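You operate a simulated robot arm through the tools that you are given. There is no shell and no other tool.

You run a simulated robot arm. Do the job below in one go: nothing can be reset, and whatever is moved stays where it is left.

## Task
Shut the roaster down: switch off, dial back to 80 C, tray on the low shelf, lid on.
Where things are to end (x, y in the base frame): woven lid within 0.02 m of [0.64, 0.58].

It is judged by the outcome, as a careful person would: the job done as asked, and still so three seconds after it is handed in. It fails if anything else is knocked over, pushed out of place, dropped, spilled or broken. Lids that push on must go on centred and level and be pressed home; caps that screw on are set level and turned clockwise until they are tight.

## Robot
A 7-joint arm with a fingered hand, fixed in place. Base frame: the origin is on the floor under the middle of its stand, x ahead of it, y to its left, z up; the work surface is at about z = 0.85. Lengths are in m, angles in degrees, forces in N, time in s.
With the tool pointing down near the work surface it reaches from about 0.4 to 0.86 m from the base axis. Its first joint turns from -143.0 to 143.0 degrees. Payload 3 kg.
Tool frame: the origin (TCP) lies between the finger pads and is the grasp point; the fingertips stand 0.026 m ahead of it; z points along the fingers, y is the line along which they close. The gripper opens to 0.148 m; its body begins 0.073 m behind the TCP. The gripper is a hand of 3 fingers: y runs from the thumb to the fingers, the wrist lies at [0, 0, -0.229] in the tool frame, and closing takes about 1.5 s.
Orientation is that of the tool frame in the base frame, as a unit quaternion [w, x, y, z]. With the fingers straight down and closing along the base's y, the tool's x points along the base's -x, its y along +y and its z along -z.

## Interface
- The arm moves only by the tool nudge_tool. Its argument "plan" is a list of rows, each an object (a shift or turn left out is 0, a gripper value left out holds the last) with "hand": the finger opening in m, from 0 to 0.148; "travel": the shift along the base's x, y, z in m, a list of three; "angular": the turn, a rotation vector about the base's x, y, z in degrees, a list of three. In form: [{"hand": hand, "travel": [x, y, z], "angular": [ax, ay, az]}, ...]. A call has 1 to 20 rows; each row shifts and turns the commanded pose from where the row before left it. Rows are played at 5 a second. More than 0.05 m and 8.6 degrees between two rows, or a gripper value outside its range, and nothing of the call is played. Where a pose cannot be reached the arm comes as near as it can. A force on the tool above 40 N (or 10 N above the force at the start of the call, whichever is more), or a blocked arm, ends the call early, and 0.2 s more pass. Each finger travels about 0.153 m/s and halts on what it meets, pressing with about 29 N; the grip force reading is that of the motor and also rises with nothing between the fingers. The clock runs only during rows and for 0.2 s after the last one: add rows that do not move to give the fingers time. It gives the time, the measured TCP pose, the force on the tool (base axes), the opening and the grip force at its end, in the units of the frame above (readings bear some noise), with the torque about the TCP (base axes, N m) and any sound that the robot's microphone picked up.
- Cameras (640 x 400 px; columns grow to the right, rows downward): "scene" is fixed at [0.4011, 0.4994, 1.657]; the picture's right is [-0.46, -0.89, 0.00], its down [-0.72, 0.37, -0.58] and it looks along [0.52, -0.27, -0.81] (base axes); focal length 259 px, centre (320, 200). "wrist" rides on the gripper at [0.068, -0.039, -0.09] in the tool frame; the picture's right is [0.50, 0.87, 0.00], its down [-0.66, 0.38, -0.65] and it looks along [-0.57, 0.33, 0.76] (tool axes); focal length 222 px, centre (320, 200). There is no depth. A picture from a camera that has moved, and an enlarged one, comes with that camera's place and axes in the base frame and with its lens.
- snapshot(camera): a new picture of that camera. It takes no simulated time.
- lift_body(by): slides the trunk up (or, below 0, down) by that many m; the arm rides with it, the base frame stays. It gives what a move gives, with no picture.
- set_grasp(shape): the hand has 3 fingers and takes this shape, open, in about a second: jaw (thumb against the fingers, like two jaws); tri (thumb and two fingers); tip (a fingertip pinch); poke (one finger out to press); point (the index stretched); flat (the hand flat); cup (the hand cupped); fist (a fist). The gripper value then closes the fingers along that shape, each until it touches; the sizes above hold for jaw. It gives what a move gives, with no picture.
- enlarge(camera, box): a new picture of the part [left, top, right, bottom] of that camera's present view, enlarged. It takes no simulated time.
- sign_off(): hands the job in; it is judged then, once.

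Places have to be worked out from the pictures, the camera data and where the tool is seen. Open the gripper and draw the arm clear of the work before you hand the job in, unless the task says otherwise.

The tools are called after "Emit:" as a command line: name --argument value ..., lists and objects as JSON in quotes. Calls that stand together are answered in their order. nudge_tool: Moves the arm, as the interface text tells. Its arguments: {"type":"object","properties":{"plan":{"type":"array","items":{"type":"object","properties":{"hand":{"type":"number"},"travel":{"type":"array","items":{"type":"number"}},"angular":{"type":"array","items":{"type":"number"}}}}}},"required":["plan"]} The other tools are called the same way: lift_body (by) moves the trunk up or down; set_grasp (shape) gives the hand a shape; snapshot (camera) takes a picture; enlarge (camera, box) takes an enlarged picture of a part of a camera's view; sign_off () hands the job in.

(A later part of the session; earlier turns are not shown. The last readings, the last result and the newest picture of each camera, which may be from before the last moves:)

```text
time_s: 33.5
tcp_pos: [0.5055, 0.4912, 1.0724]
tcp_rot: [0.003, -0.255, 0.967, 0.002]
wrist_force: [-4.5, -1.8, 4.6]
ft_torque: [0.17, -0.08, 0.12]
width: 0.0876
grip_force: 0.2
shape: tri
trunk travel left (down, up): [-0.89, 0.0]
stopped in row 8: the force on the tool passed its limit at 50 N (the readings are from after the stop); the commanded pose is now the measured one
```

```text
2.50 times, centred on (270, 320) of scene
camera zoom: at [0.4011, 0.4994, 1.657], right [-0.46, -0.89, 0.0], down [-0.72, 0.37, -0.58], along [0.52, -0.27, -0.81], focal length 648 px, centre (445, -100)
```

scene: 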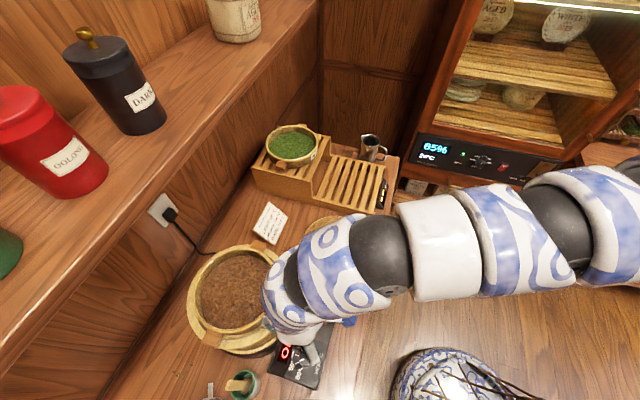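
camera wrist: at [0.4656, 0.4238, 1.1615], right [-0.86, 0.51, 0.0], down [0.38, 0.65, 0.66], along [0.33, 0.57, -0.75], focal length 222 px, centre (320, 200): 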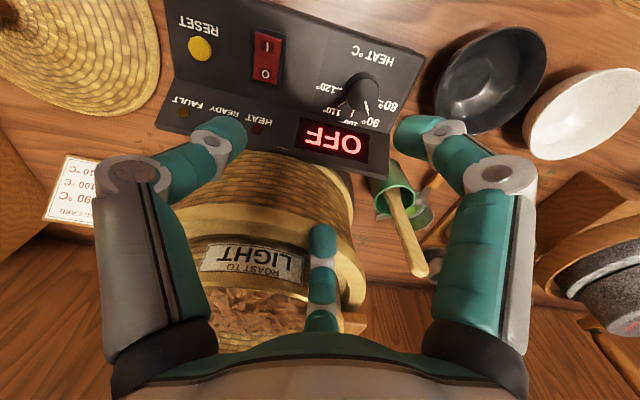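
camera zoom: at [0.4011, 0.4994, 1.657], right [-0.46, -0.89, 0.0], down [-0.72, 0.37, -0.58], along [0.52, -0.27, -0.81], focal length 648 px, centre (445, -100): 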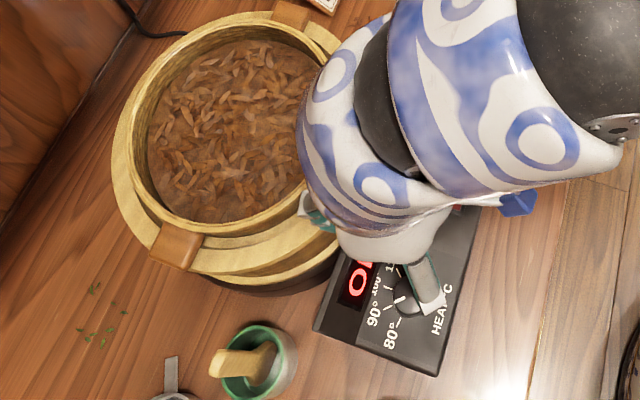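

Compared with the first crop, the tray, ring and dial are unmoved. I'll draw the finger off the tray by closing the hand a little, with no arm motion.

Emit:
nudge_tool --plan '[{"hand": 0.06}, {"hand": 0.04}, {"hand": 0.04}, {"hand": 0.04}]'

Emit:
enlarge --camera "scene" --box '[142, 240, 398, 400]'

Emit:
snapshot --camera "wrist"

```text
time_s: 34.5
tcp_pos: [0.5056, 0.4908, 1.0714]
tcp_rot: [0.003, -0.255, 0.967, 0.002]
wrist_force: [0.3, -0.4, -0.7]
ft_torque: [0.03, -0.03, -0.01]
width: 0.0404
grip_force: 0.0
shape: tri
trunk travel left (down, up): [-0.89, 0.0]
```

```text
2.50 times, centred on (270, 320) of scene
camera zoom: at [0.4011, 0.4994, 1.657], right [-0.46, -0.89, 0.0], down [-0.72, 0.37, -0.58], along [0.52, -0.27, -0.81], focal length 648 px, centre (445, -100)
```

zoom: 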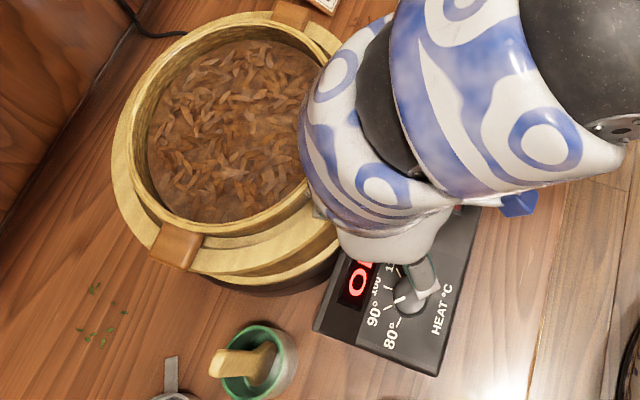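

```text
taken
camera wrist: at [0.4651, 0.4232, 1.1618], right [-0.86, 0.51, 0.0], down [0.38, 0.65, 0.66], along [0.33, 0.57, -0.75], focal length 222 px, centre (320, 200)
```

wrist: 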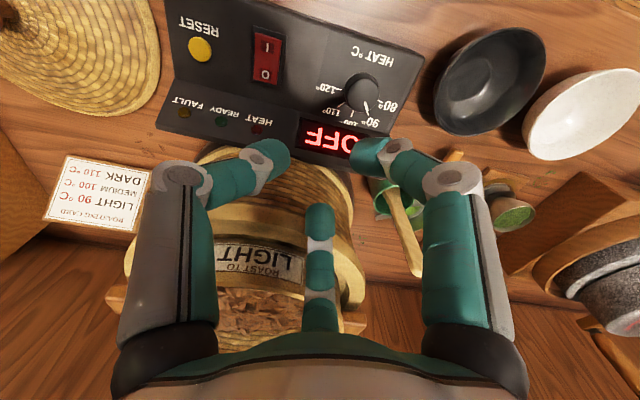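

The force is back to zero and the finger has come off. Now I move to hover over the dial while going down and away from the roaster, with the fingers kept narrow.

Emit:
nudge_tool --plan '[{"travel": [-0.013, 0.003, -0.012]}, {"travel": [-0.013, 0.004, -0.015]}, {"travel": [-0.012, 0.003, -0.018]}, {}]'

Emit:
snapshot --camera "wrist"

Emit:
enlarge --camera "scene" --box '[142, 240, 398, 400]'

```text
time_s: 35.5
tcp_pos: [0.469, 0.5011, 1.0261]
tcp_rot: [0.003, -0.256, 0.967, 0.003]
wrist_force: [0.8, 0.1, -0.4]
ft_torque: [-0.03, 0.02, 0.04]
width: 0.0403
grip_force: 0.2
shape: tri
trunk travel left (down, up): [-0.89, 0.0]
```

```text
taken
camera wrist: at [0.4285, 0.4335, 1.1159], right [-0.86, 0.51, 0.0], down [0.38, 0.65, 0.66], along [0.33, 0.57, -0.75], focal length 222 px, centre (320, 200)
```

wrist: 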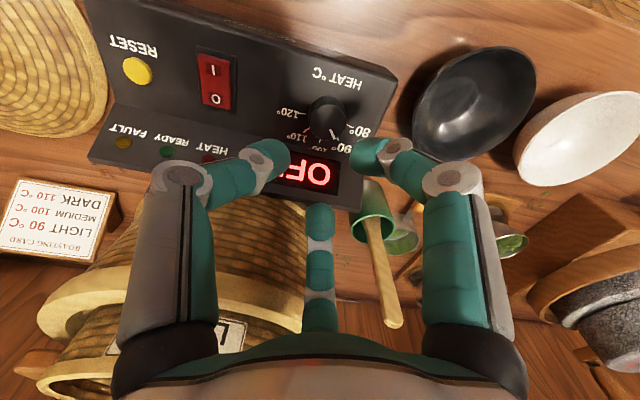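

```text
2.50 times, centred on (270, 320) of scene
camera zoom: at [0.4011, 0.4994, 1.657], right [-0.46, -0.89, 0.0], down [-0.72, 0.37, -0.58], along [0.52, -0.27, -0.81], focal length 648 px, centre (445, -100)
```

zoom: 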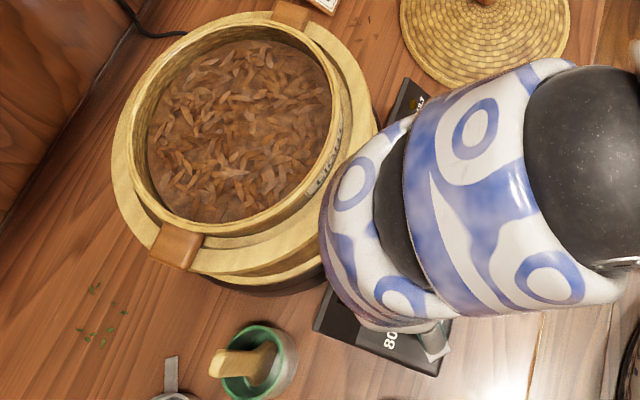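

The tray and ring match the first picture, so no harm was done. I'll enlarge the dial to fix its centre and tick angles.

Emit:
enlarge --camera "wrist" --box '[260, 60, 400, 170]'

```text
3.64 times, centred on (330, 115) of wrist
camera zoom: at [0.4285, 0.4335, 1.1159], right [-0.86, 0.51, 0.0], down [0.38, 0.65, 0.66], along [0.33, 0.57, -0.75], focal length 808 px, centre (284, 509)
```

zoom: 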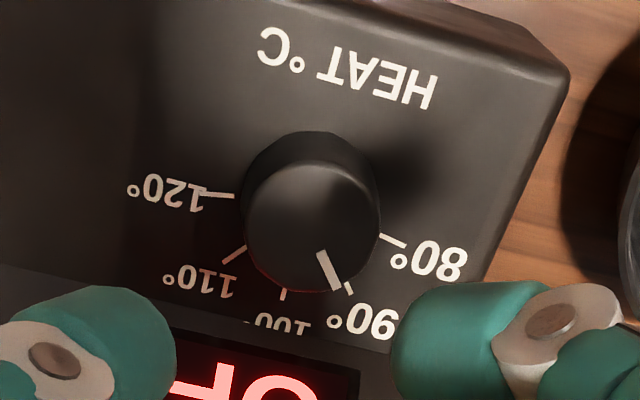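

Mapping the ticks onto the panel gives 45° spacing. The pointer is on 90, 80 lies 45° counter-clockwise seen from above, and the knob centre is near (0.4645, 0.506) with its top at z≈0.92. I'll line up, open to 0.052 and come down using the trunk.

Emit:
nudge_tool --plan '[{"hand": 0.052, "travel": [-0.003, 0.002, 0], "angular": [0, 0, 4]}, {"travel": [-0.003, 0.0015, 0], "angular": [0, 0, 4]}, {}, {}]'

Emit:
lift_body --by -0.06

Emit:
snapshot --camera "wrist"

```text
time_s: 36.5
tcp_pos: [0.4604, 0.504, 1.0266]
tcp_rot: [0.004, -0.323, 0.946, 0.003]
wrist_force: [-0.5, -0.9, 0.4]
ft_torque: [-0.04, -0.02, 0.0]
width: 0.0514
grip_force: 0.1
shape: tri
trunk travel left (down, up): [-0.89, 0.0]
```

```text
time_s: 37.5
tcp_pos: [0.4625, 0.5043, 0.9661]
tcp_rot: [0.004, -0.322, 0.947, 0.003]
wrist_force: [0.5, 0.2, -0.2]
ft_torque: [0.01, 0.03, -0.02]
width: 0.0515
grip_force: 0.1
shape: tri
trunk travel left (down, up): [-0.83, 0.06]
```

```text
taken
camera wrist: at [0.4309, 0.4319, 1.0561], right [-0.92, 0.38, 0.0], down [0.28, 0.69, 0.66], along [0.25, 0.61, -0.75], focal length 222 px, centre (320, 200)
```

wrist: 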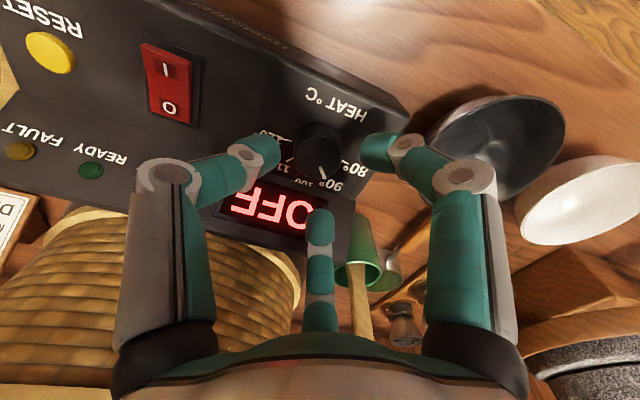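

Emit:
enlarge --camera "wrist" --box '[250, 100, 390, 230]'

```text
3.08 times, centred on (320, 165) of wrist
camera zoom: at [0.4309, 0.4319, 1.0561], right [-0.92, 0.38, 0.0], down [0.28, 0.69, 0.66], along [0.25, 0.61, -0.75], focal length 684 px, centre (320, 308)
```

zoom: 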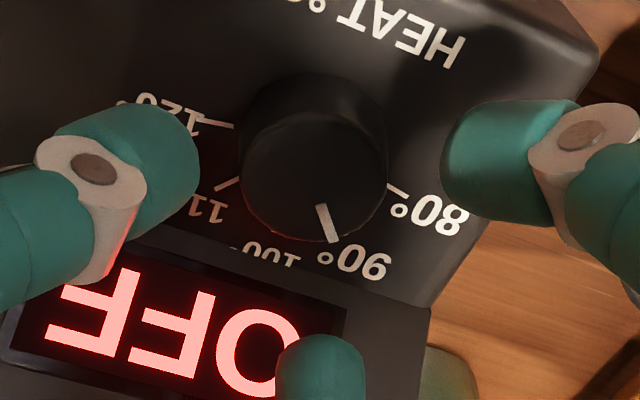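

The knob top centre is at about (0.4637, 0.506), well inside the three fingers. I descend gently around it.

Emit:
nudge_tool --plan '[{"travel": [0.001, 0.0005, -0.01]}, {"travel": [0, 0, -0.009]}, {"travel": [0, 0, -0.007]}, {}]'

Emit:
enlarge --camera "wrist" --box '[230, 100, 410, 240]'

```text
time_s: 38.5
tcp_pos: [0.4585, 0.496, 0.9448]
tcp_rot: [0.003, -0.322, 0.947, 0.003]
wrist_force: [-0.5, -0.3, 0.2]
ft_torque: [-0.03, -0.01, -0.02]
width: 0.0518
grip_force: 0.1
shape: tri
out of reach, approached as far as the arm can: row 2
trunk travel left (down, up): [-0.83, 0.06]
```

```text
2.86 times, centred on (320, 170) of wrist
camera zoom: at [0.4287, 0.424, 1.0341], right [-0.92, 0.38, 0.0], down [0.28, 0.69, 0.66], along [0.25, 0.61, -0.75], focal length 635 px, centre (320, 286)
```

zoom: 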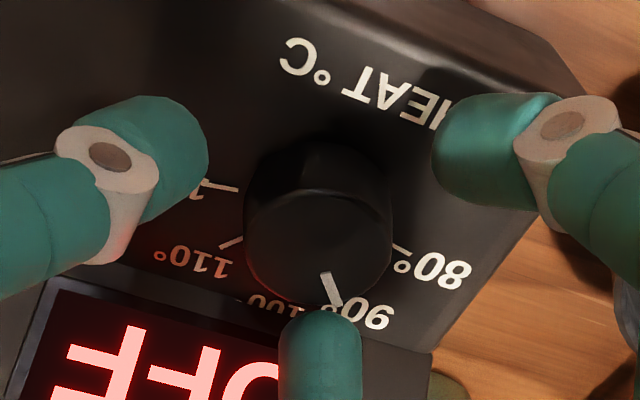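

Part of that was out of reach and the arm slid sideways by about 1 cm without touching anything. I'll go up, restore the position, lower the trunk further, and then redo the last bit.

Emit:
nudge_tool --plan '[{"travel": [0, 0, 0.025]}, {"travel": [0.002, 0.004, 0.02]}, {"travel": [0.0025, 0.005, 0.02]}, {}]'

Emit:
lift_body --by -0.06

Emit:
enlarge --camera "wrist" --box '[230, 100, 410, 240]'

```text
time_s: 39.5
tcp_pos: [0.4651, 0.5068, 1.0078]
tcp_rot: [0.004, -0.323, 0.947, 0.004]
wrist_force: [-0.8, -0.2, -0.7]
ft_torque: [0.01, 0.0, 0.01]
width: 0.0513
grip_force: 0.1
shape: tri
trunk travel left (down, up): [-0.83, 0.06]
```

```text
time_s: 40.5
tcp_pos: [0.4636, 0.506, 0.9491]
tcp_rot: [0.003, -0.323, 0.947, 0.004]
wrist_force: [-0.3, -0.5, 0.1]
ft_torque: [0.01, 0.0, 0.03]
width: 0.0514
grip_force: 0.1
shape: tri
trunk travel left (down, up): [-0.77, 0.12]
```

```text
2.86 times, centred on (320, 170) of wrist
camera zoom: at [0.4338, 0.4347, 1.0387], right [-0.92, 0.38, 0.0], down [0.28, 0.69, 0.66], along [0.25, 0.61, -0.75], focal length 635 px, centre (320, 286)
```

zoom: 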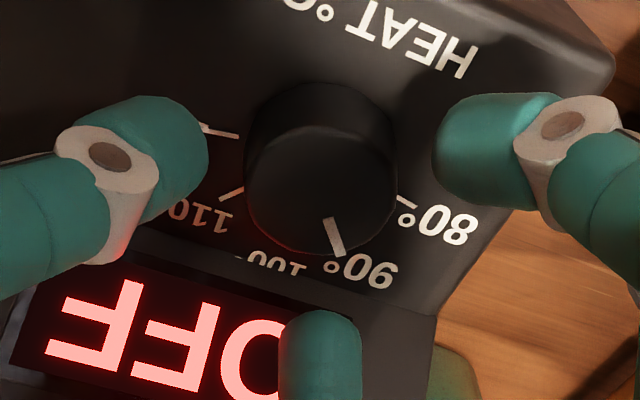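

Aligned again: knob centre (0.4635, 0.5057) against TCP (0.464, 0.506). I descend 0.012 m so the tips straddle the knob.

Emit:
nudge_tool --plan '[{"travel": [-0.001, -0.001, -0.006]}, {"travel": [0, 0, -0.006]}, {}]'

Emit:
enlarge --camera "wrist" --box '[230, 100, 410, 240]'

```text
time_s: 41.4
tcp_pos: [0.4623, 0.5056, 0.9377]
tcp_rot: [0.004, -0.322, 0.947, 0.004]
wrist_force: [0.5, -0.3, 0.5]
ft_torque: [0.01, -0.02, 0.01]
width: 0.0516
grip_force: 0.2
shape: tri
trunk travel left (down, up): [-0.77, 0.12]
```

```text
2.86 times, centred on (320, 170) of wrist
camera zoom: at [0.4326, 0.4336, 1.0265], right [-0.92, 0.38, 0.0], down [0.28, 0.69, 0.66], along [0.25, 0.61, -0.75], focal length 635 px, centre (320, 286)
```

zoom: 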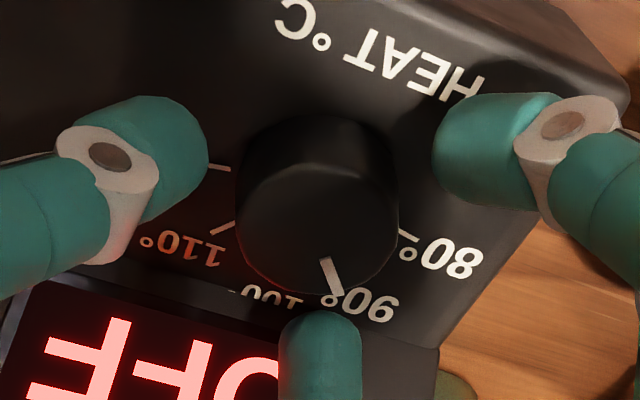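

No contact. I go 3 mm lower and close the fingers onto the knob.

Emit:
nudge_tool --plan '[{"travel": [0, 0, -0.003]}, {"hand": 0.044}, {"hand": 0.038}, {"hand": 0.032}, {"hand": 0.028}, {"hand": 0.026}, {}]'

Emit:
enlarge --camera "wrist" --box '[230, 100, 410, 240]'

```text
time_s: 43.0
tcp_pos: [0.4613, 0.5066, 0.9328]
tcp_rot: [0.005, -0.322, 0.947, 0.003]
wrist_force: [0.5, -0.3, -1.2]
ft_torque: [-0.01, -0.01, 0.01]
width: 0.028
grip_force: 28.8
shape: tri
trunk travel left (down, up): [-0.77, 0.12]
```

```text
2.86 times, centred on (320, 170) of wrist
camera zoom: at [0.4329, 0.4337, 1.0235], right [-0.92, 0.38, 0.0], down [0.28, 0.69, 0.66], along [0.25, 0.61, -0.75], focal length 635 px, centre (320, 286)
```

zoom: 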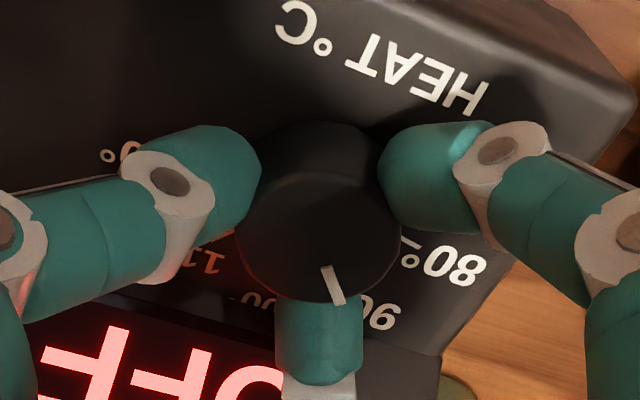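

All three fingers hold the knob (28.8 N grip, no side force). I turn the tool +45° about the vertical.

Emit:
nudge_tool --plan '[{"hand": 0.02, "angular": [0, 0, 5]}, {"angular": [0, 0, 5]}, {"angular": [0, 0, 5]}, {"angular": [0, 0, 5]}, {"angular": [0, 0, 5]}, {"angular": [0, 0, 5]}, {"angular": [0, 0, 5]}, {"angular": [0, 0, 5]}, {"angular": [0, 0, 5]}, {}]'

Emit:
snapshot --camera "wrist"

Emit:
enlarge --camera "wrist" --box '[230, 100, 410, 240]'

```text
time_s: 45.1
tcp_pos: [0.463, 0.5045, 0.9335]
tcp_rot: [0.002, -0.66, 0.751, 0.004]
wrist_force: [-2.0, -7.0, 0.8]
ft_torque: [-0.12, 0.02, -0.25]
width: 0.0279
grip_force: 29.2
shape: tri
trunk travel left (down, up): [-0.77, 0.12]
```

```text
taken
camera wrist: at [0.493, 0.4332, 1.0233], right [-0.92, -0.39, 0.0], down [-0.29, 0.69, 0.66], along [-0.25, 0.61, -0.75], focal length 222 px, centre (320, 200)
```

wrist: 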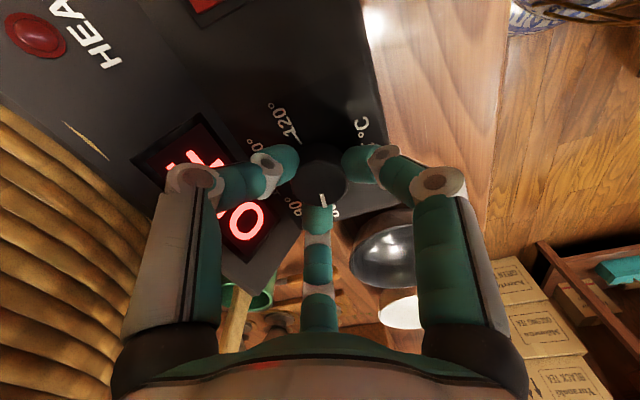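

```text
2.86 times, centred on (320, 170) of wrist
camera zoom: at [0.493, 0.4332, 1.0233], right [-0.92, -0.39, 0.0], down [-0.29, 0.69, 0.66], along [-0.25, 0.61, -0.75], focal length 635 px, centre (320, 286)
```

zoom: 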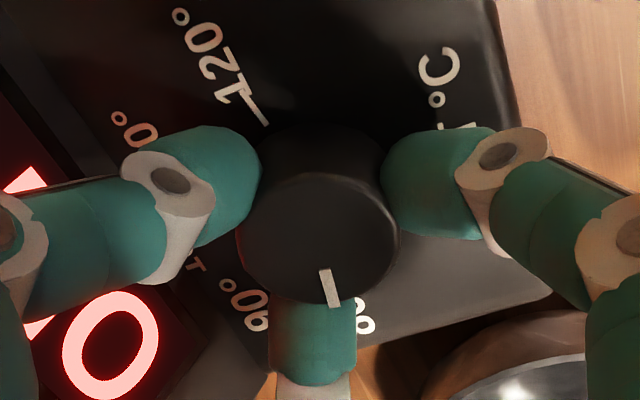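

The pointer turned with the hand. I release, rise a little and check where it points.

Emit:
nudge_tool --plan '[{"hand": 0.035}, {"hand": 0.05}, {"hand": 0.052}, {"travel": [0, 0, 0.02]}, {"travel": [0, 0, 0.03]}, {"travel": [0, 0, 0.02]}, {}]'

Emit:
snapshot --camera "wrist"

Emit:
enlarge --camera "wrist" --box '[240, 60, 400, 180]'

```text
time_s: 46.8
tcp_pos: [0.4637, 0.5083, 1.0014]
tcp_rot: [0.002, -0.661, 0.751, 0.004]
wrist_force: [-0.5, -0.7, -0.2]
ft_torque: [0.0, -0.01, -0.01]
width: 0.0519
grip_force: 0.0
shape: tri
trunk travel left (down, up): [-0.77, 0.12]
```

```text
taken
camera wrist: at [0.4941, 0.4349, 1.0922], right [-0.92, -0.38, 0.0], down [-0.29, 0.69, 0.66], along [-0.25, 0.61, -0.75], focal length 222 px, centre (320, 200)
```

wrist: 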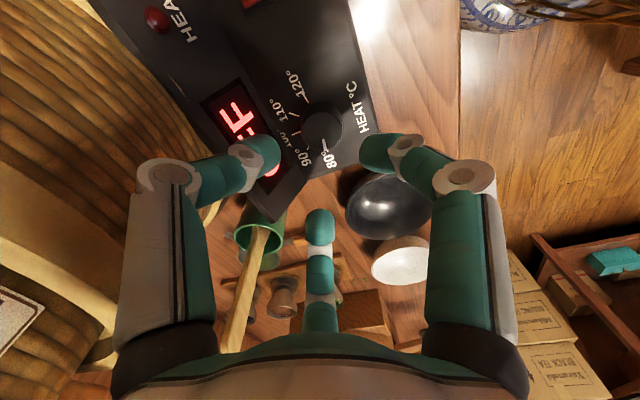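

```text
3.33 times, centred on (320, 120) of wrist
camera zoom: at [0.4941, 0.4349, 1.0922], right [-0.92, -0.38, 0.0], down [-0.29, 0.69, 0.66], along [-0.25, 0.61, -0.75], focal length 740 px, centre (320, 467)
```

zoom: 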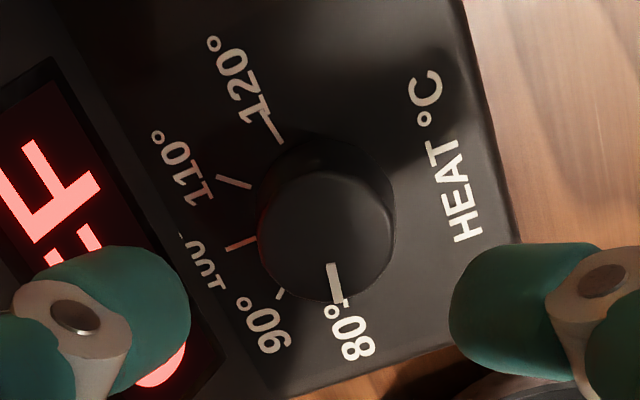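

The pointer now sits at the 80 mark. I'll draw the hand clear and check it from the scene camera as well.

Emit:
nudge_tool --plan '[{"travel": [0.0, 0.0, 0.03], "hand": 0.03}, {"travel": [0.02, -0.02, 0.02]}, {"travel": [0.03, -0.03, 0.02]}, {"travel": [0.03, -0.03, 0.02]}, {}]'

Emit:
enlarge --camera "scene" --box '[270, 325, 350, 375]'

Emit:
snapshot --camera "wrist"

```text
time_s: 48.0
tcp_pos: [0.5451, 0.4283, 1.0905]
tcp_rot: [0.002, -0.66, 0.751, 0.004]
wrist_force: [-0.2, -0.3, 0.9]
ft_torque: [-0.02, -0.04, 0.02]
width: 0.0303
grip_force: 0.0
shape: tri
trunk travel left (down, up): [-0.77, 0.12]
```

```text
8.00 times, centred on (310, 350) of scene
camera zoom: at [0.4011, 0.4994, 1.657], right [-0.46, -0.89, 0.0], down [-0.72, 0.37, -0.58], along [0.52, -0.27, -0.81], focal length 2075 px, centre (400, -1000)
```

zoom: 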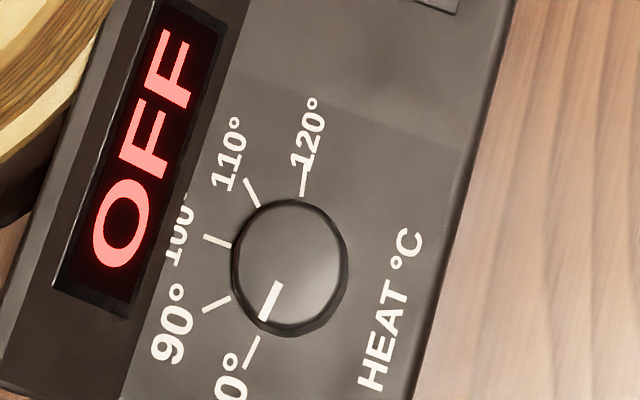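

```text
taken
camera wrist: at [0.574, 0.3548, 1.1803], right [-0.92, -0.38, 0.0], down [-0.29, 0.69, 0.66], along [-0.25, 0.61, -0.75], focal length 222 px, centre (320, 200)
```

wrist: 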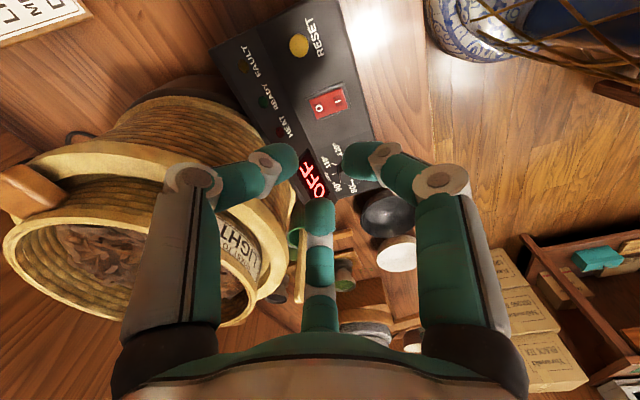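

From the scene camera the pointer lines up exactly with the 80 tick, so the dial is done. Next is the tray: I'll check how the jaw shape closes, here in free space, before choosing a grip.

Emit:
set_grasp --shape "jaw"

Emit:
nudge_tool --plan '[{"hand": 0.1}, {"hand": 0.06}, {"hand": 0.03}, {"hand": 0.03}, {}]'

Emit:
snapshot --camera "wrist"

Emit:
snapshot --camera "scene"

```text
time_s: 48.9
tcp_pos: [0.5441, 0.4264, 1.0902]
tcp_rot: [0.002, -0.66, 0.751, 0.003]
wrist_force: [-0.3, -0.8, 0.2]
ft_torque: [0.03, 0.01, 0.04]
width: 0.1479
grip_force: 0.0
shape: jaw
trunk travel left (down, up): [-0.77, 0.12]
```

```text
time_s: 50.0
tcp_pos: [0.5433, 0.4277, 1.089]
tcp_rot: [0.002, -0.66, 0.751, 0.005]
wrist_force: [0.0, 0.0, 0.1]
ft_torque: [0.0, 0.0, -0.02]
width: 0.0305
grip_force: 0.0
shape: jaw
trunk travel left (down, up): [-0.77, 0.12]
```

```text
taken
camera wrist: at [0.574, 0.3545, 1.1802], right [-0.92, -0.38, 0.0], down [-0.29, 0.69, 0.66], along [-0.25, 0.61, -0.75], focal length 222 px, centre (320, 200)
```

wrist: 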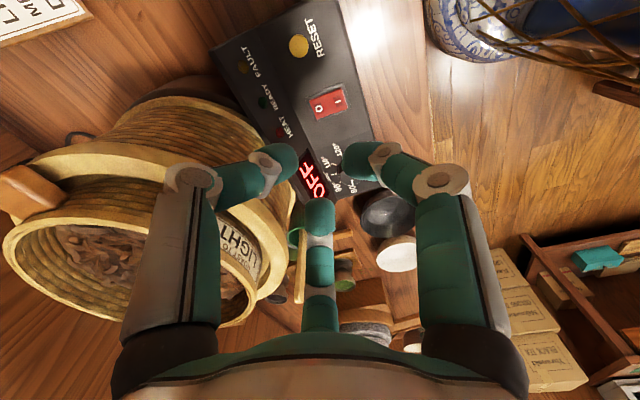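

```text
taken
```

scene: 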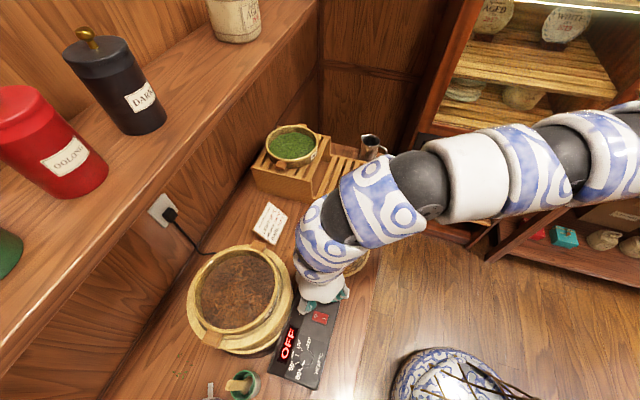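

Emit:
enlarge --camera "wrist" --box '[120, 120, 520, 370]'

Emit:
enlarge --camera "wrist" --box '[0, 90, 280, 330]'

```text
1.60 times, centred on (320, 245) of wrist
camera zoom: at [0.574, 0.3545, 1.1802], right [-0.92, -0.38, 0.0], down [-0.29, 0.69, 0.66], along [-0.25, 0.61, -0.75], focal length 355 px, centre (320, 128)
```

zoom: 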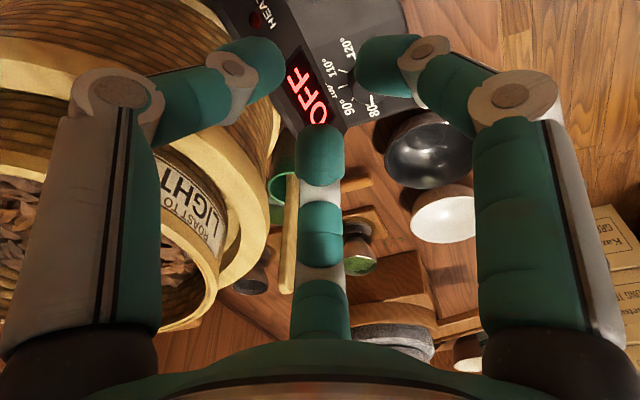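

```text
1.67 times, centred on (140, 210) of wrist
camera zoom: at [0.574, 0.3545, 1.1802], right [-0.92, -0.38, 0.0], down [-0.29, 0.69, 0.66], along [-0.25, 0.61, -0.75], focal length 370 px, centre (620, 183)
```

zoom: 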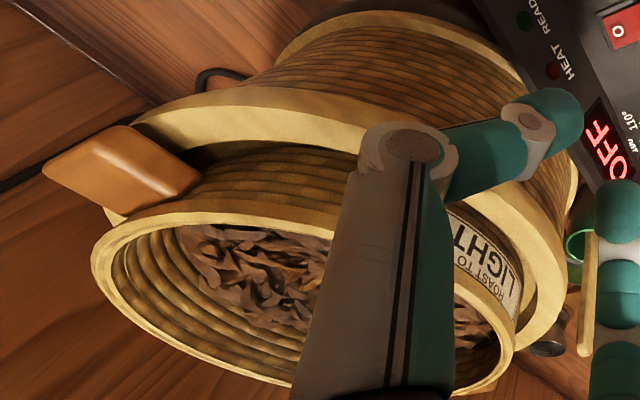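

All three digits close symmetrically onto the axis, so a one-sided pinch of the rim would let the tray droop. A better grip is from inside: fingers down inside the rim, then opened outward against the wall at three points, which keeps the tray balanced and level. First I test whether the arm reaches over the tray centre, staying high.

Emit:
nudge_tool --plan '[{"travel": [0.005, 0.005, 0.035]}, {"travel": [0.015, 0.025, 0.03]}, {"travel": [0.019, 0.03, 0.02]}, {"travel": [0.019, 0.03, 0.01]}, {"travel": [0.019, 0.03, 0]}, {"travel": [0.019, 0.032, 0]}, {}]'

Emit:
snapshot --camera "wrist"

Emit:
snapshot --camera "scene"

```text
time_s: 51.6
tcp_pos: [0.598, 0.5033, 1.1853]
tcp_rot: [0.002, -0.661, 0.75, 0.003]
wrist_force: [-0.5, 0.0, 0.3]
ft_torque: [0.0, 0.03, -0.01]
width: 0.03
grip_force: 0.1
shape: jaw
out of reach, approached as far as the arm can: row 4, 5, 6
trunk travel left (down, up): [-0.77, 0.12]
```

```text
taken
camera wrist: at [0.6281, 0.4313, 1.2762], right [-0.92, -0.39, 0.0], down [-0.29, 0.69, 0.66], along [-0.25, 0.61, -0.75], focal length 222 px, centre (320, 200)
```

wrist: 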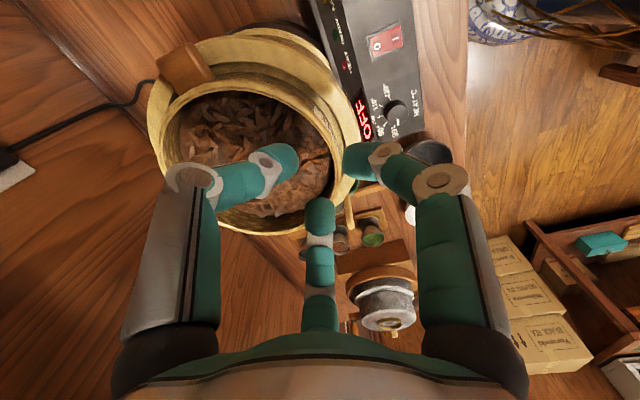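

```text
taken
```

scene: 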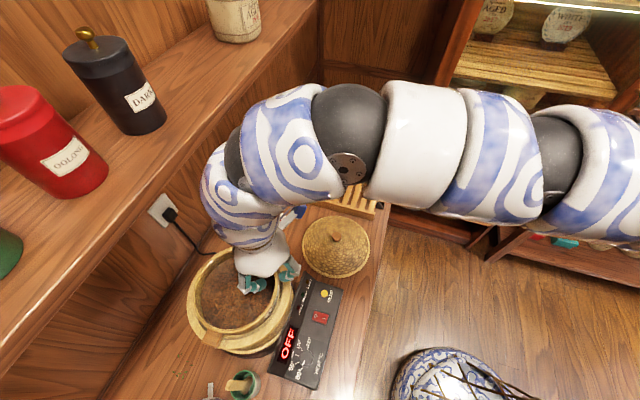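

Outward reach stopped at r≈0.78 with this hand yaw. I'll turn the hand back and try again to see whether yaw limits the reach.

Emit:
nudge_tool --plan '[{"angular": [0, 0, -8]}, {"angular": [0, 0, -8]}, {"angular": [0, 0, -8]}, {"angular": [0, 0, -8]}, {"angular": [0, 0, -8]}, {"travel": [0.01, 0.015, 0]}, {"travel": [0.01, 0.015, 0]}, {"travel": [0.01, 0.015, 0]}, {}]'

```text
time_s: 53.6
tcp_pos: [0.5969, 0.5052, 1.1853]
tcp_rot: [0.003, -0.362, 0.932, 0.003]
wrist_force: [-0.1, -0.3, 0.1]
ft_torque: [0.02, -0.03, -0.03]
width: 0.03
grip_force: 0.0
shape: jaw
out of reach, approached as far as the arm can: row 6, 7, 8
trunk travel left (down, up): [-0.77, 0.12]
```

Yaw isn't the limit; the outer reach is. It should be largest when the shoulder is level with the wrist, so I'll raise the tool 0.1 m, lower the trunk 0.1 m, and try outward again at the same height.

Emit:
nudge_tool --plan '[{"travel": [0, 0, 0.03]}, {"travel": [0, 0, 0.03]}, {"travel": [0, 0, 0.03]}, {"travel": [0, 0, 0.02]}, {}]'

Emit:
lift_body --by -0.1

Emit:
nudge_tool --plan '[{"travel": [0.01, 0.015, 0]}, {"travel": [0.01, 0.015, 0]}, {"travel": [0.01, 0.015, 0]}, {"travel": [0.01, 0.015, 0]}, {}]'

Emit:
snapshot --camera "scene"

```text
time_s: 54.9
tcp_pos: [0.5966, 0.5034, 1.2963]
tcp_rot: [0.004, -0.364, 0.931, 0.003]
wrist_force: [0.5, 0.8, 0.6]
ft_torque: [0.03, 0.01, 0.01]
width: 0.0301
grip_force: 0.1
shape: jaw
trunk travel left (down, up): [-0.77, 0.12]
```

```text
time_s: 56.2
tcp_pos: [0.5966, 0.5034, 1.1962]
tcp_rot: [0.002, -0.363, 0.932, 0.003]
wrist_force: [0.6, 0.3, -0.1]
ft_torque: [0.01, -0.05, -0.01]
width: 0.0302
grip_force: 0.1
shape: jaw
trunk travel left (down, up): [-0.67, 0.22]
```

```text
time_s: 57.4
tcp_pos: [0.5973, 0.5028, 1.1961]
tcp_rot: [0.004, -0.363, 0.932, 0.002]
wrist_force: [-0.8, 0.0, 0.9]
ft_torque: [0.0, 0.02, 0.02]
width: 0.0299
grip_force: 0.0
shape: jaw
out of reach, approached as far as the arm can: row 1, 2, 3, 4
trunk travel left (down, up): [-0.67, 0.22]
```

```text
taken
```

scene: 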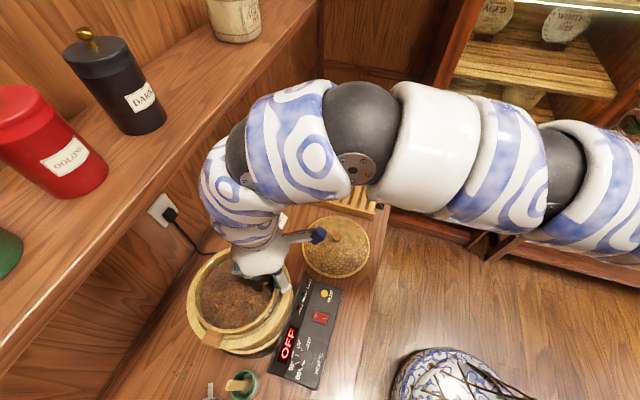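

The limit looks like a posture effect: the arm is curved with its elbow out to the right. I'll test separate directions, +y and then +x, to see which is blocked.

Emit:
nudge_tool --plan '[{"travel": [0, 0.015, 0]}, {"travel": [0, 0.015, 0]}, {}]'

Emit:
nudge_tool --plan '[{"travel": [0.015, 0, 0]}, {"travel": [0.015, 0, 0]}, {}]'

Emit:
nudge_tool --plan '[{"angular": [0, 0, -8]}, {"angular": [0, 0, -8]}, {"angular": [0, 0, -8]}, {}]'

Emit:
nudge_tool --plan '[{"travel": [0.01, 0.01, 0]}, {"travel": [0.01, 0.01, 0]}, {}]'

```text
time_s: 58.2
tcp_pos: [0.5961, 0.5018, 1.1959]
tcp_rot: [0.004, -0.363, 0.932, 0.004]
wrist_force: [-0.8, -0.3, -0.7]
ft_torque: [-0.01, 0.02, -0.01]
width: 0.03
grip_force: 0.1
shape: jaw
out of reach, approached as far as the arm can: row 1, 2
trunk travel left (down, up): [-0.67, 0.22]
```

```text
time_s: 59.0
tcp_pos: [0.6011, 0.4997, 1.1948]
tcp_rot: [0.004, -0.364, 0.931, 0.003]
wrist_force: [-0.4, 0.1, -0.4]
ft_torque: [-0.02, -0.01, -0.01]
width: 0.0302
grip_force: 0.1
shape: jaw
out of reach, approached as far as the arm can: row 1, 2
trunk travel left (down, up): [-0.67, 0.22]
```

```text
time_s: 60.0
tcp_pos: [0.6013, 0.4995, 1.1959]
tcp_rot: [0.004, -0.162, 0.987, 0.002]
wrist_force: [0.2, 0.4, -0.2]
ft_torque: [0.03, 0.02, -0.03]
width: 0.0301
grip_force: 0.0
shape: jaw
trunk travel left (down, up): [-0.67, 0.22]
```

```text
time_s: 60.8
tcp_pos: [0.6026, 0.4996, 1.1946]
tcp_rot: [0.005, -0.161, 0.987, 0.002]
wrist_force: [-0.5, -0.2, -0.4]
ft_torque: [0.0, -0.06, 0.0]
width: 0.0301
grip_force: 0.1
shape: jaw
out of reach, approached as far as the arm can: row 1, 2
trunk travel left (down, up): [-0.67, 0.22]
```

The radius limit here is about 0.782 whatever the height or yaw. I'll test whether tilting the hand, so the wrist sits nearer the robot, buys outward reach.

Emit:
nudge_tool --plan '[{"angular": [3.2, -3.85, 0]}, {"angular": [3.2, -3.85, 0]}, {}, {"travel": [0.01, 0.01, 0]}, {"travel": [0.01, 0.01, 0]}, {"travel": [0.01, 0.01, 0]}, {}]'

Emit:
snapshot --camera "scene"

```text
time_s: 62.4
tcp_pos: [0.6319, 0.5285, 1.1964]
tcp_rot: [0.079, -0.161, 0.983, 0.047]
wrist_force: [0.7, -1.0, 0.4]
ft_torque: [0.03, 0.06, 0.02]
width: 0.0303
grip_force: 0.1
shape: jaw
trunk travel left (down, up): [-0.67, 0.22]
```

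```text
taken
```

scene: 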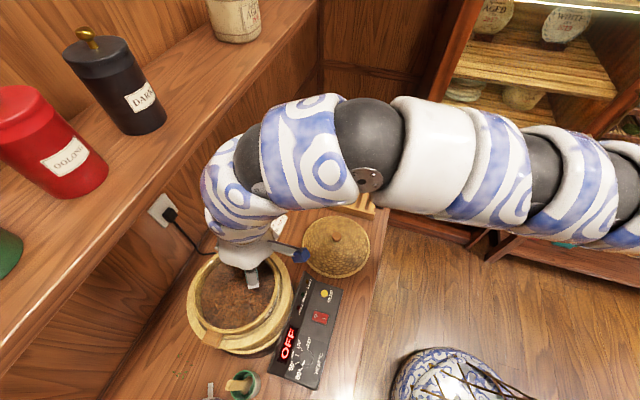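

A 10° outward tilt extends reach to r=0.824 at least. Before choosing how to carry the tray I need the reach limit near the low shelf, so I straighten the hand and swing over there at z≈1.2, above everything.

Emit:
nudge_tool --plan '[{"travel": [-0.01, -0.015, 0.01], "angular": [-3.2, 3.85, 0]}, {"travel": [-0.01, -0.015, 0.01], "angular": [-3.2, 3.85, 0]}, {"travel": [0.015, -0.04, 0], "angular": [0, 0, -3]}, {"travel": [0.015, -0.04, 0], "angular": [0, 0, -3]}, {"travel": [0.015, -0.04, 0], "angular": [0, 0, -3]}, {"travel": [0.012, -0.04, 0], "angular": [0, 0, -3]}, {"travel": [0.01, -0.045, 0], "angular": [0, 0, -3]}, {"travel": [0.01, -0.045, 0], "angular": [0, 0, -3]}, {"travel": [0.01, -0.045, 0]}, {"travel": [0.01, -0.045, 0]}, {"travel": [0.01, -0.045, 0]}, {}]'

Emit:
snapshot --camera "scene"

```text
time_s: 65.0
tcp_pos: [0.6946, 0.2325, 1.2099]
tcp_rot: [0.004, -0.005, 1.0, 0.0]
wrist_force: [0.0, 0.2, -0.1]
ft_torque: [0.0, -0.01, -0.02]
width: 0.0302
grip_force: 0.0
shape: jaw
out of reach, approached as far as the arm can: row 2, 9, 10, 11
trunk travel left (down, up): [-0.67, 0.22]
```

```text
taken
```

scene: 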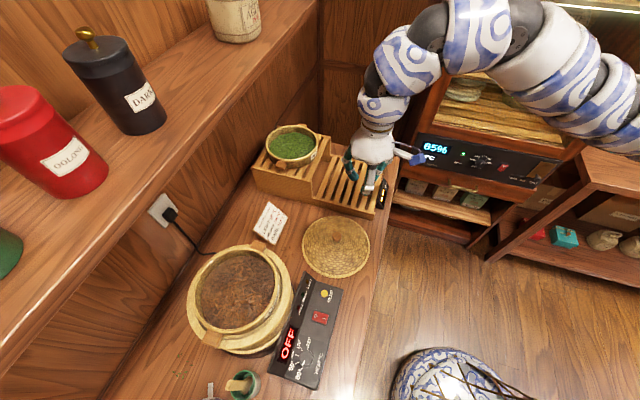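

Here again the block appears when the radius would shrink below 0.733. I'll go outward first and then sideways toward the shelf, watching the limits.

Emit:
nudge_tool --plan '[{"travel": [0.03, 0.005, 0]}, {"travel": [0.03, 0, 0]}, {"travel": [0.02, -0.04, 0]}, {"travel": [0.015, -0.04, 0]}, {"travel": [0.01, -0.04, 0]}, {}]'

Emit:
nudge_tool --plan '[{"travel": [0.02, 0, 0]}, {"travel": [0.02, 0, 0]}, {"travel": [0.02, 0, 0]}, {"travel": [0.02, 0, 0]}, {}]'

Emit:
snapshot --camera "scene"

```text
time_s: 66.4
tcp_pos: [0.8004, 0.119, 1.2069]
tcp_rot: [0.004, -0.006, 1.0, 0.002]
wrist_force: [-0.2, 1.0, -0.5]
ft_torque: [-0.03, -0.01, 0.02]
width: 0.0302
grip_force: 0.2
shape: jaw
trunk travel left (down, up): [-0.67, 0.22]
```

```text
time_s: 67.6
tcp_pos: [0.8808, 0.1173, 1.2059]
tcp_rot: [0.004, -0.006, 1.0, 0.002]
wrist_force: [-0.8, 0.3, 0.2]
ft_torque: [0.01, 0.01, 0.0]
width: 0.03
grip_force: 0.0
shape: jaw
trunk travel left (down, up): [-0.67, 0.22]
```

```text
taken
```

scene: 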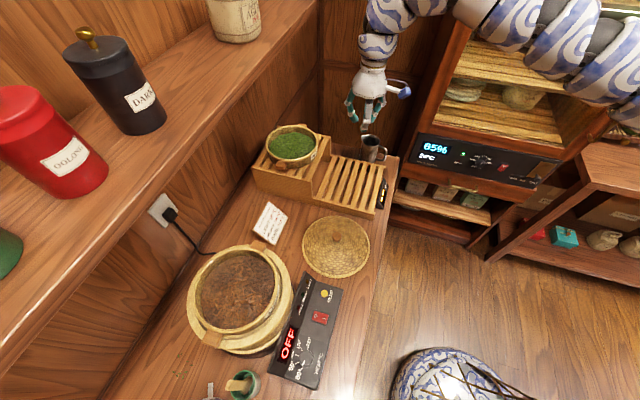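

At the low-shelf azimuth a radius of 0.889 is reachable with the hand vertical and the arm straight. So I'll sweep back to the roaster along an arc at full stretch (r≈0.87), turning the hand with it, which should force the first joint to follow.

Emit:
nudge_tool --plan '[{"travel": [-0.024, 0.0338, 0], "angular": [0, 0, 3]}, {"travel": [-0.0091, 0.0446, 0], "angular": [0, 0, 3]}, {"travel": [-0.0114, 0.0441, 0], "angular": [0, 0, 3]}, {"travel": [-0.0137, 0.0434, 0], "angular": [0, 0, 3]}, {"travel": [-0.016, 0.0427, 0], "angular": [0, 0, 3]}, {"travel": [-0.0181, 0.0418, 0], "angular": [0, 0, 3]}, {}]'

Emit:
snapshot --camera "scene"

```text
time_s: 69.2
tcp_pos: [0.8054, 0.2946, 1.2049]
tcp_rot: [0.005, -0.148, 0.989, 0.002]
wrist_force: [0.1, 0.7, 0.5]
ft_torque: [-0.01, 0.03, -0.01]
width: 0.0302
grip_force: 0.0
shape: jaw
out of reach, approached as far as the arm can: row 4, 5, 6
trunk travel left (down, up): [-0.67, 0.22]
```

```text
taken
```

scene: 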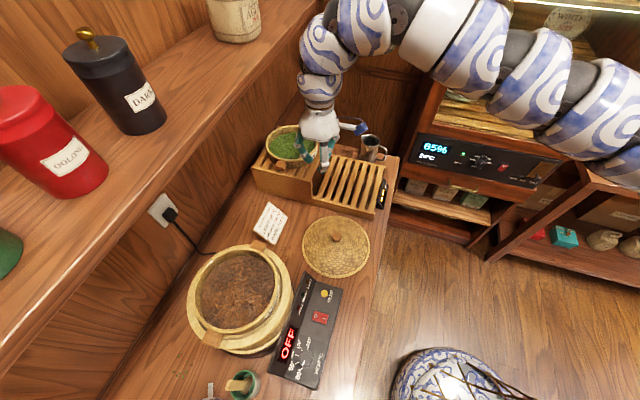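

The blocked points at both azimuths have the same x+y: (0.805, 0.295) and (0.597, 0.503). So the limit behaves like a plane parallel to the wall, perhaps clearance to the wall shelf. I'll test whether it moves at a lower height, where there's free space here.

Emit:
nudge_tool --plan '[{"travel": [-0.005, -0.005, -0.03]}, {"travel": [0, 0, -0.03]}, {"travel": [0, 0, -0.03]}, {"travel": [0, 0, -0.02]}, {}]'

Emit:
nudge_tool --plan '[{"travel": [0.01, 0.01, 0]}, {"travel": [0.01, 0.01, 0]}, {"travel": [0.01, 0.01, 0]}, {}]'

Emit:
snapshot --camera "wrist"

```text
time_s: 70.4
tcp_pos: [0.7988, 0.29, 1.0952]
tcp_rot: [0.004, -0.161, 0.987, 0.002]
wrist_force: [0.3, 0.2, 0.5]
ft_torque: [0.03, 0.0, 0.03]
width: 0.0301
grip_force: 0.0
shape: jaw
trunk travel left (down, up): [-0.67, 0.22]
```

```text
time_s: 71.4
tcp_pos: [0.806, 0.3006, 1.0956]
tcp_rot: [0.005, -0.162, 0.987, 0.003]
wrist_force: [-0.1, 0.4, 0.6]
ft_torque: [0.01, 0.0, -0.01]
width: 0.0302
grip_force: 0.0
shape: jaw
out of reach, approached as far as the arm can: row 1, 2, 3
trunk travel left (down, up): [-0.67, 0.22]
```

```text
taken
camera wrist: at [0.7524, 0.2415, 1.1861], right [-0.75, 0.66, 0.0], down [0.5, 0.56, 0.66], along [0.44, 0.5, -0.75], focal length 222 px, centre (320, 200)
```

wrist: 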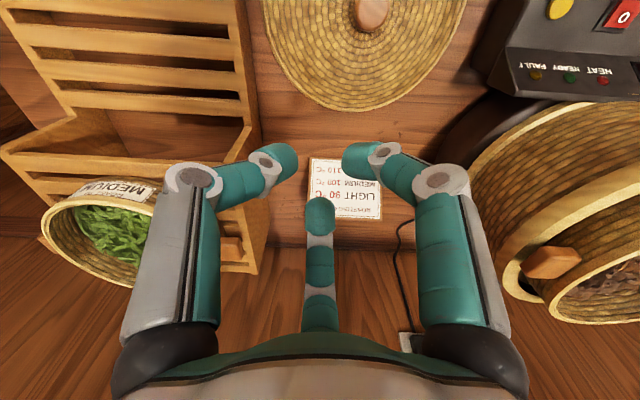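

Emit:
snapshot --camera "scene"

Emit:
enlarge --camera "scene" --box '[300, 0, 640, 200]'

```text
taken
```

scene: 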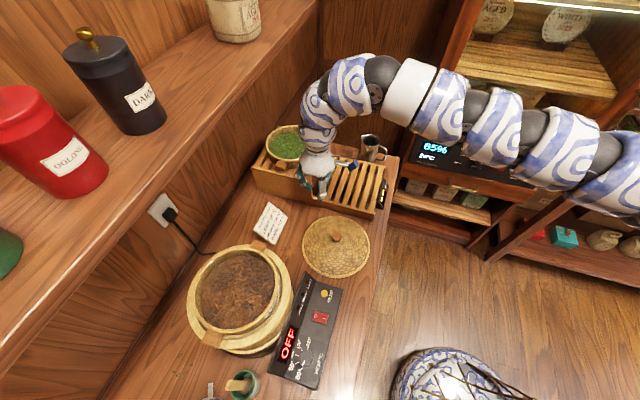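

```text
1.88 times, centred on (470, 100) of scene
camera zoom: at [0.4011, 0.4994, 1.657], right [-0.46, -0.89, 0.0], down [-0.72, 0.37, -0.58], along [0.52, -0.27, -0.81], focal length 488 px, centre (38, 388)
```

zoom: 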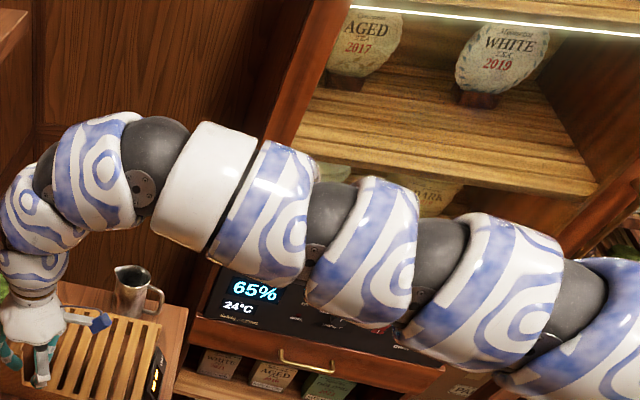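

The main arm is straight but the last link turns left about 45° before the hand. I'll rotate the hand negatively by 40° here to see whether that unwinds the link and frees more reach.

Emit:
nudge_tool --plan '[{"angular": [0, 0, -8]}, {"angular": [0, 0, -8]}, {"angular": [0, 0, -8]}, {"angular": [0, 0, -8]}, {"angular": [0, 0, -8]}, {"travel": [0.01, 0.01, 0]}, {"travel": [0.01, 0.01, 0]}, {}]'

Emit:
snapshot --camera "scene"

```text
time_s: 73.2
tcp_pos: [0.8031, 0.3014, 1.0957]
tcp_rot: [0.005, 0.186, 0.983, 0.001]
wrist_force: [0.1, 0.3, 0.0]
ft_torque: [0.04, -0.03, 0.01]
width: 0.0302
grip_force: 0.0
shape: jaw
out of reach, approached as far as the arm can: row 6, 7
trunk travel left (down, up): [-0.67, 0.22]
```

```text
taken
```

scene: 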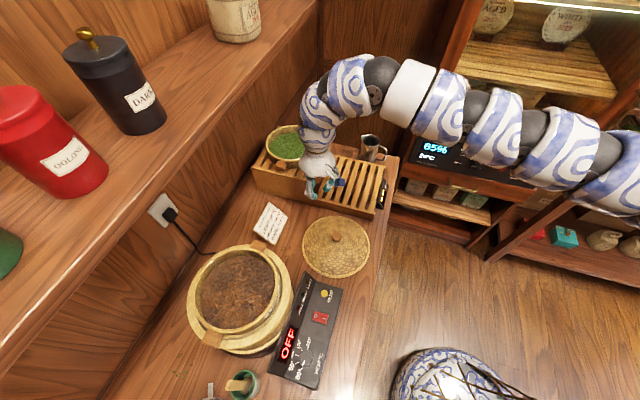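

Only the hand turned, so the wrist roll is free and yaw doesn't matter. I'll try reaching the roaster along an outer arc (r≈0.84) rather than from inside, since the arm's solution is path dependent; I raise to 1.17 first.

Emit:
nudge_tool --plan '[{"travel": [-0.005, -0.005, 0.04]}, {"travel": [-0.005, -0.005, 0.04]}, {"travel": [-0.02, 0.037, 0], "angular": [0, 0, 5]}, {"travel": [-0.0182, 0.04, 0], "angular": [0, 0, 5]}, {"travel": [-0.0203, 0.039, 0], "angular": [0, 0, 5]}, {"travel": [-0.0223, 0.0379, 0], "angular": [0, 0, 5]}, {"travel": [-0.0243, 0.0367, 0], "angular": [0, 0, 5]}, {"travel": [-0.0262, 0.0354, 0], "angular": [0, 0, 5]}, {}]'

Emit:
snapshot --camera "scene"

```text
time_s: 75.2
tcp_pos: [0.6634, 0.4536, 1.1715]
tcp_rot: [0.003, -0.065, 0.998, 0.002]
wrist_force: [0.3, 0.3, -0.3]
ft_torque: [0.0, 0.07, 0.0]
width: 0.03
grip_force: 0.1
shape: jaw
out of reach, approached as far as the arm can: row 4, 5, 6, 7, 8
trunk travel left (down, up): [-0.67, 0.22]
```

```text
taken
```

scene: 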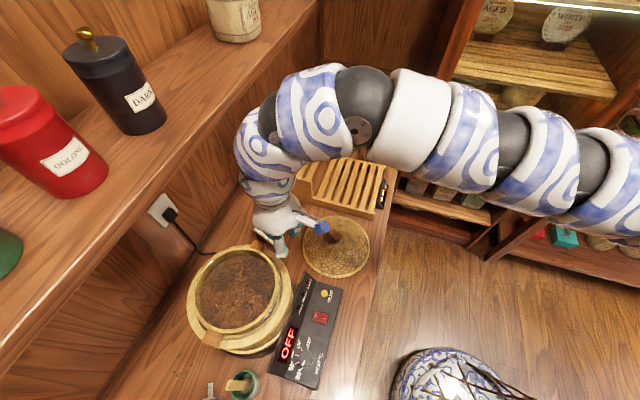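

Fitting the limit points gives a circle of radius ≈0.77 m about (0.17, −0.13), so the arm's shoulder sits off to the right. A vertical hand therefore cannot reach the roaster centre; a tilted one can. I'll test a 30° outward tilt in place to see that it is allowed.

Emit:
nudge_tool --plan '[{"angular": [5.745, -4.82, 0]}, {"angular": [5.745, -4.82, 0]}, {"angular": [5.745, -4.82, 0]}, {"angular": [5.745, -4.82, 0]}, {}]'

Emit:
snapshot --camera "scene"

Emit:
snapshot --camera "wrist"

```text
time_s: 76.4
tcp_pos: [0.6502, 0.4956, 1.2059]
tcp_rot: [0.175, -0.113, 0.96, 0.189]
wrist_force: [0.5, 1.0, 0.2]
ft_torque: [-0.02, -0.05, 0.01]
width: 0.0301
grip_force: 0.1
shape: jaw
out of reach, approached as far as the arm can: row 4
trunk travel left (down, up): [-0.67, 0.22]
```

```text
taken
```

scene: 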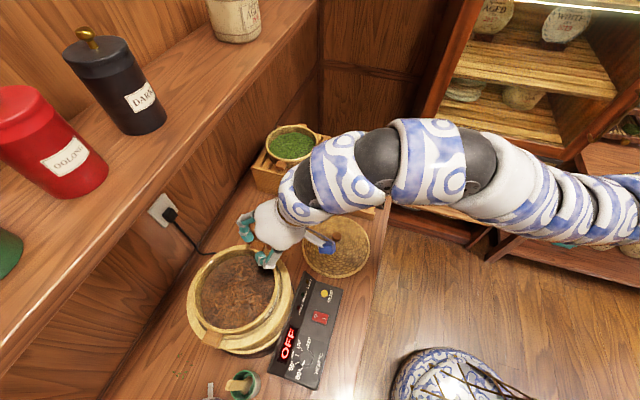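

```text
taken
camera wrist: at [0.5736, 0.4134, 1.2465], right [-0.7, 0.71, 0.09], down [0.3, 0.18, 0.94], along [0.65, 0.68, -0.34], focal length 222 px, centre (320, 200)
```

wrist: 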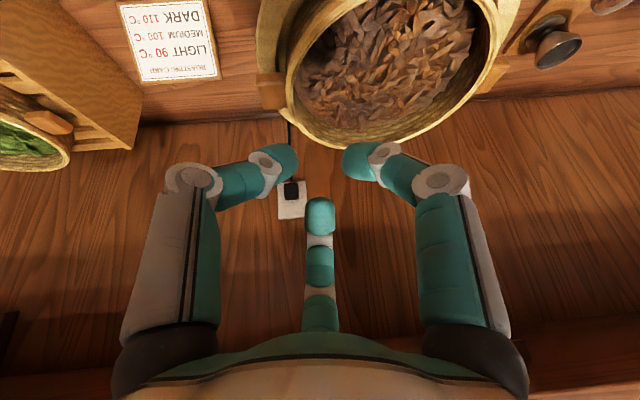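

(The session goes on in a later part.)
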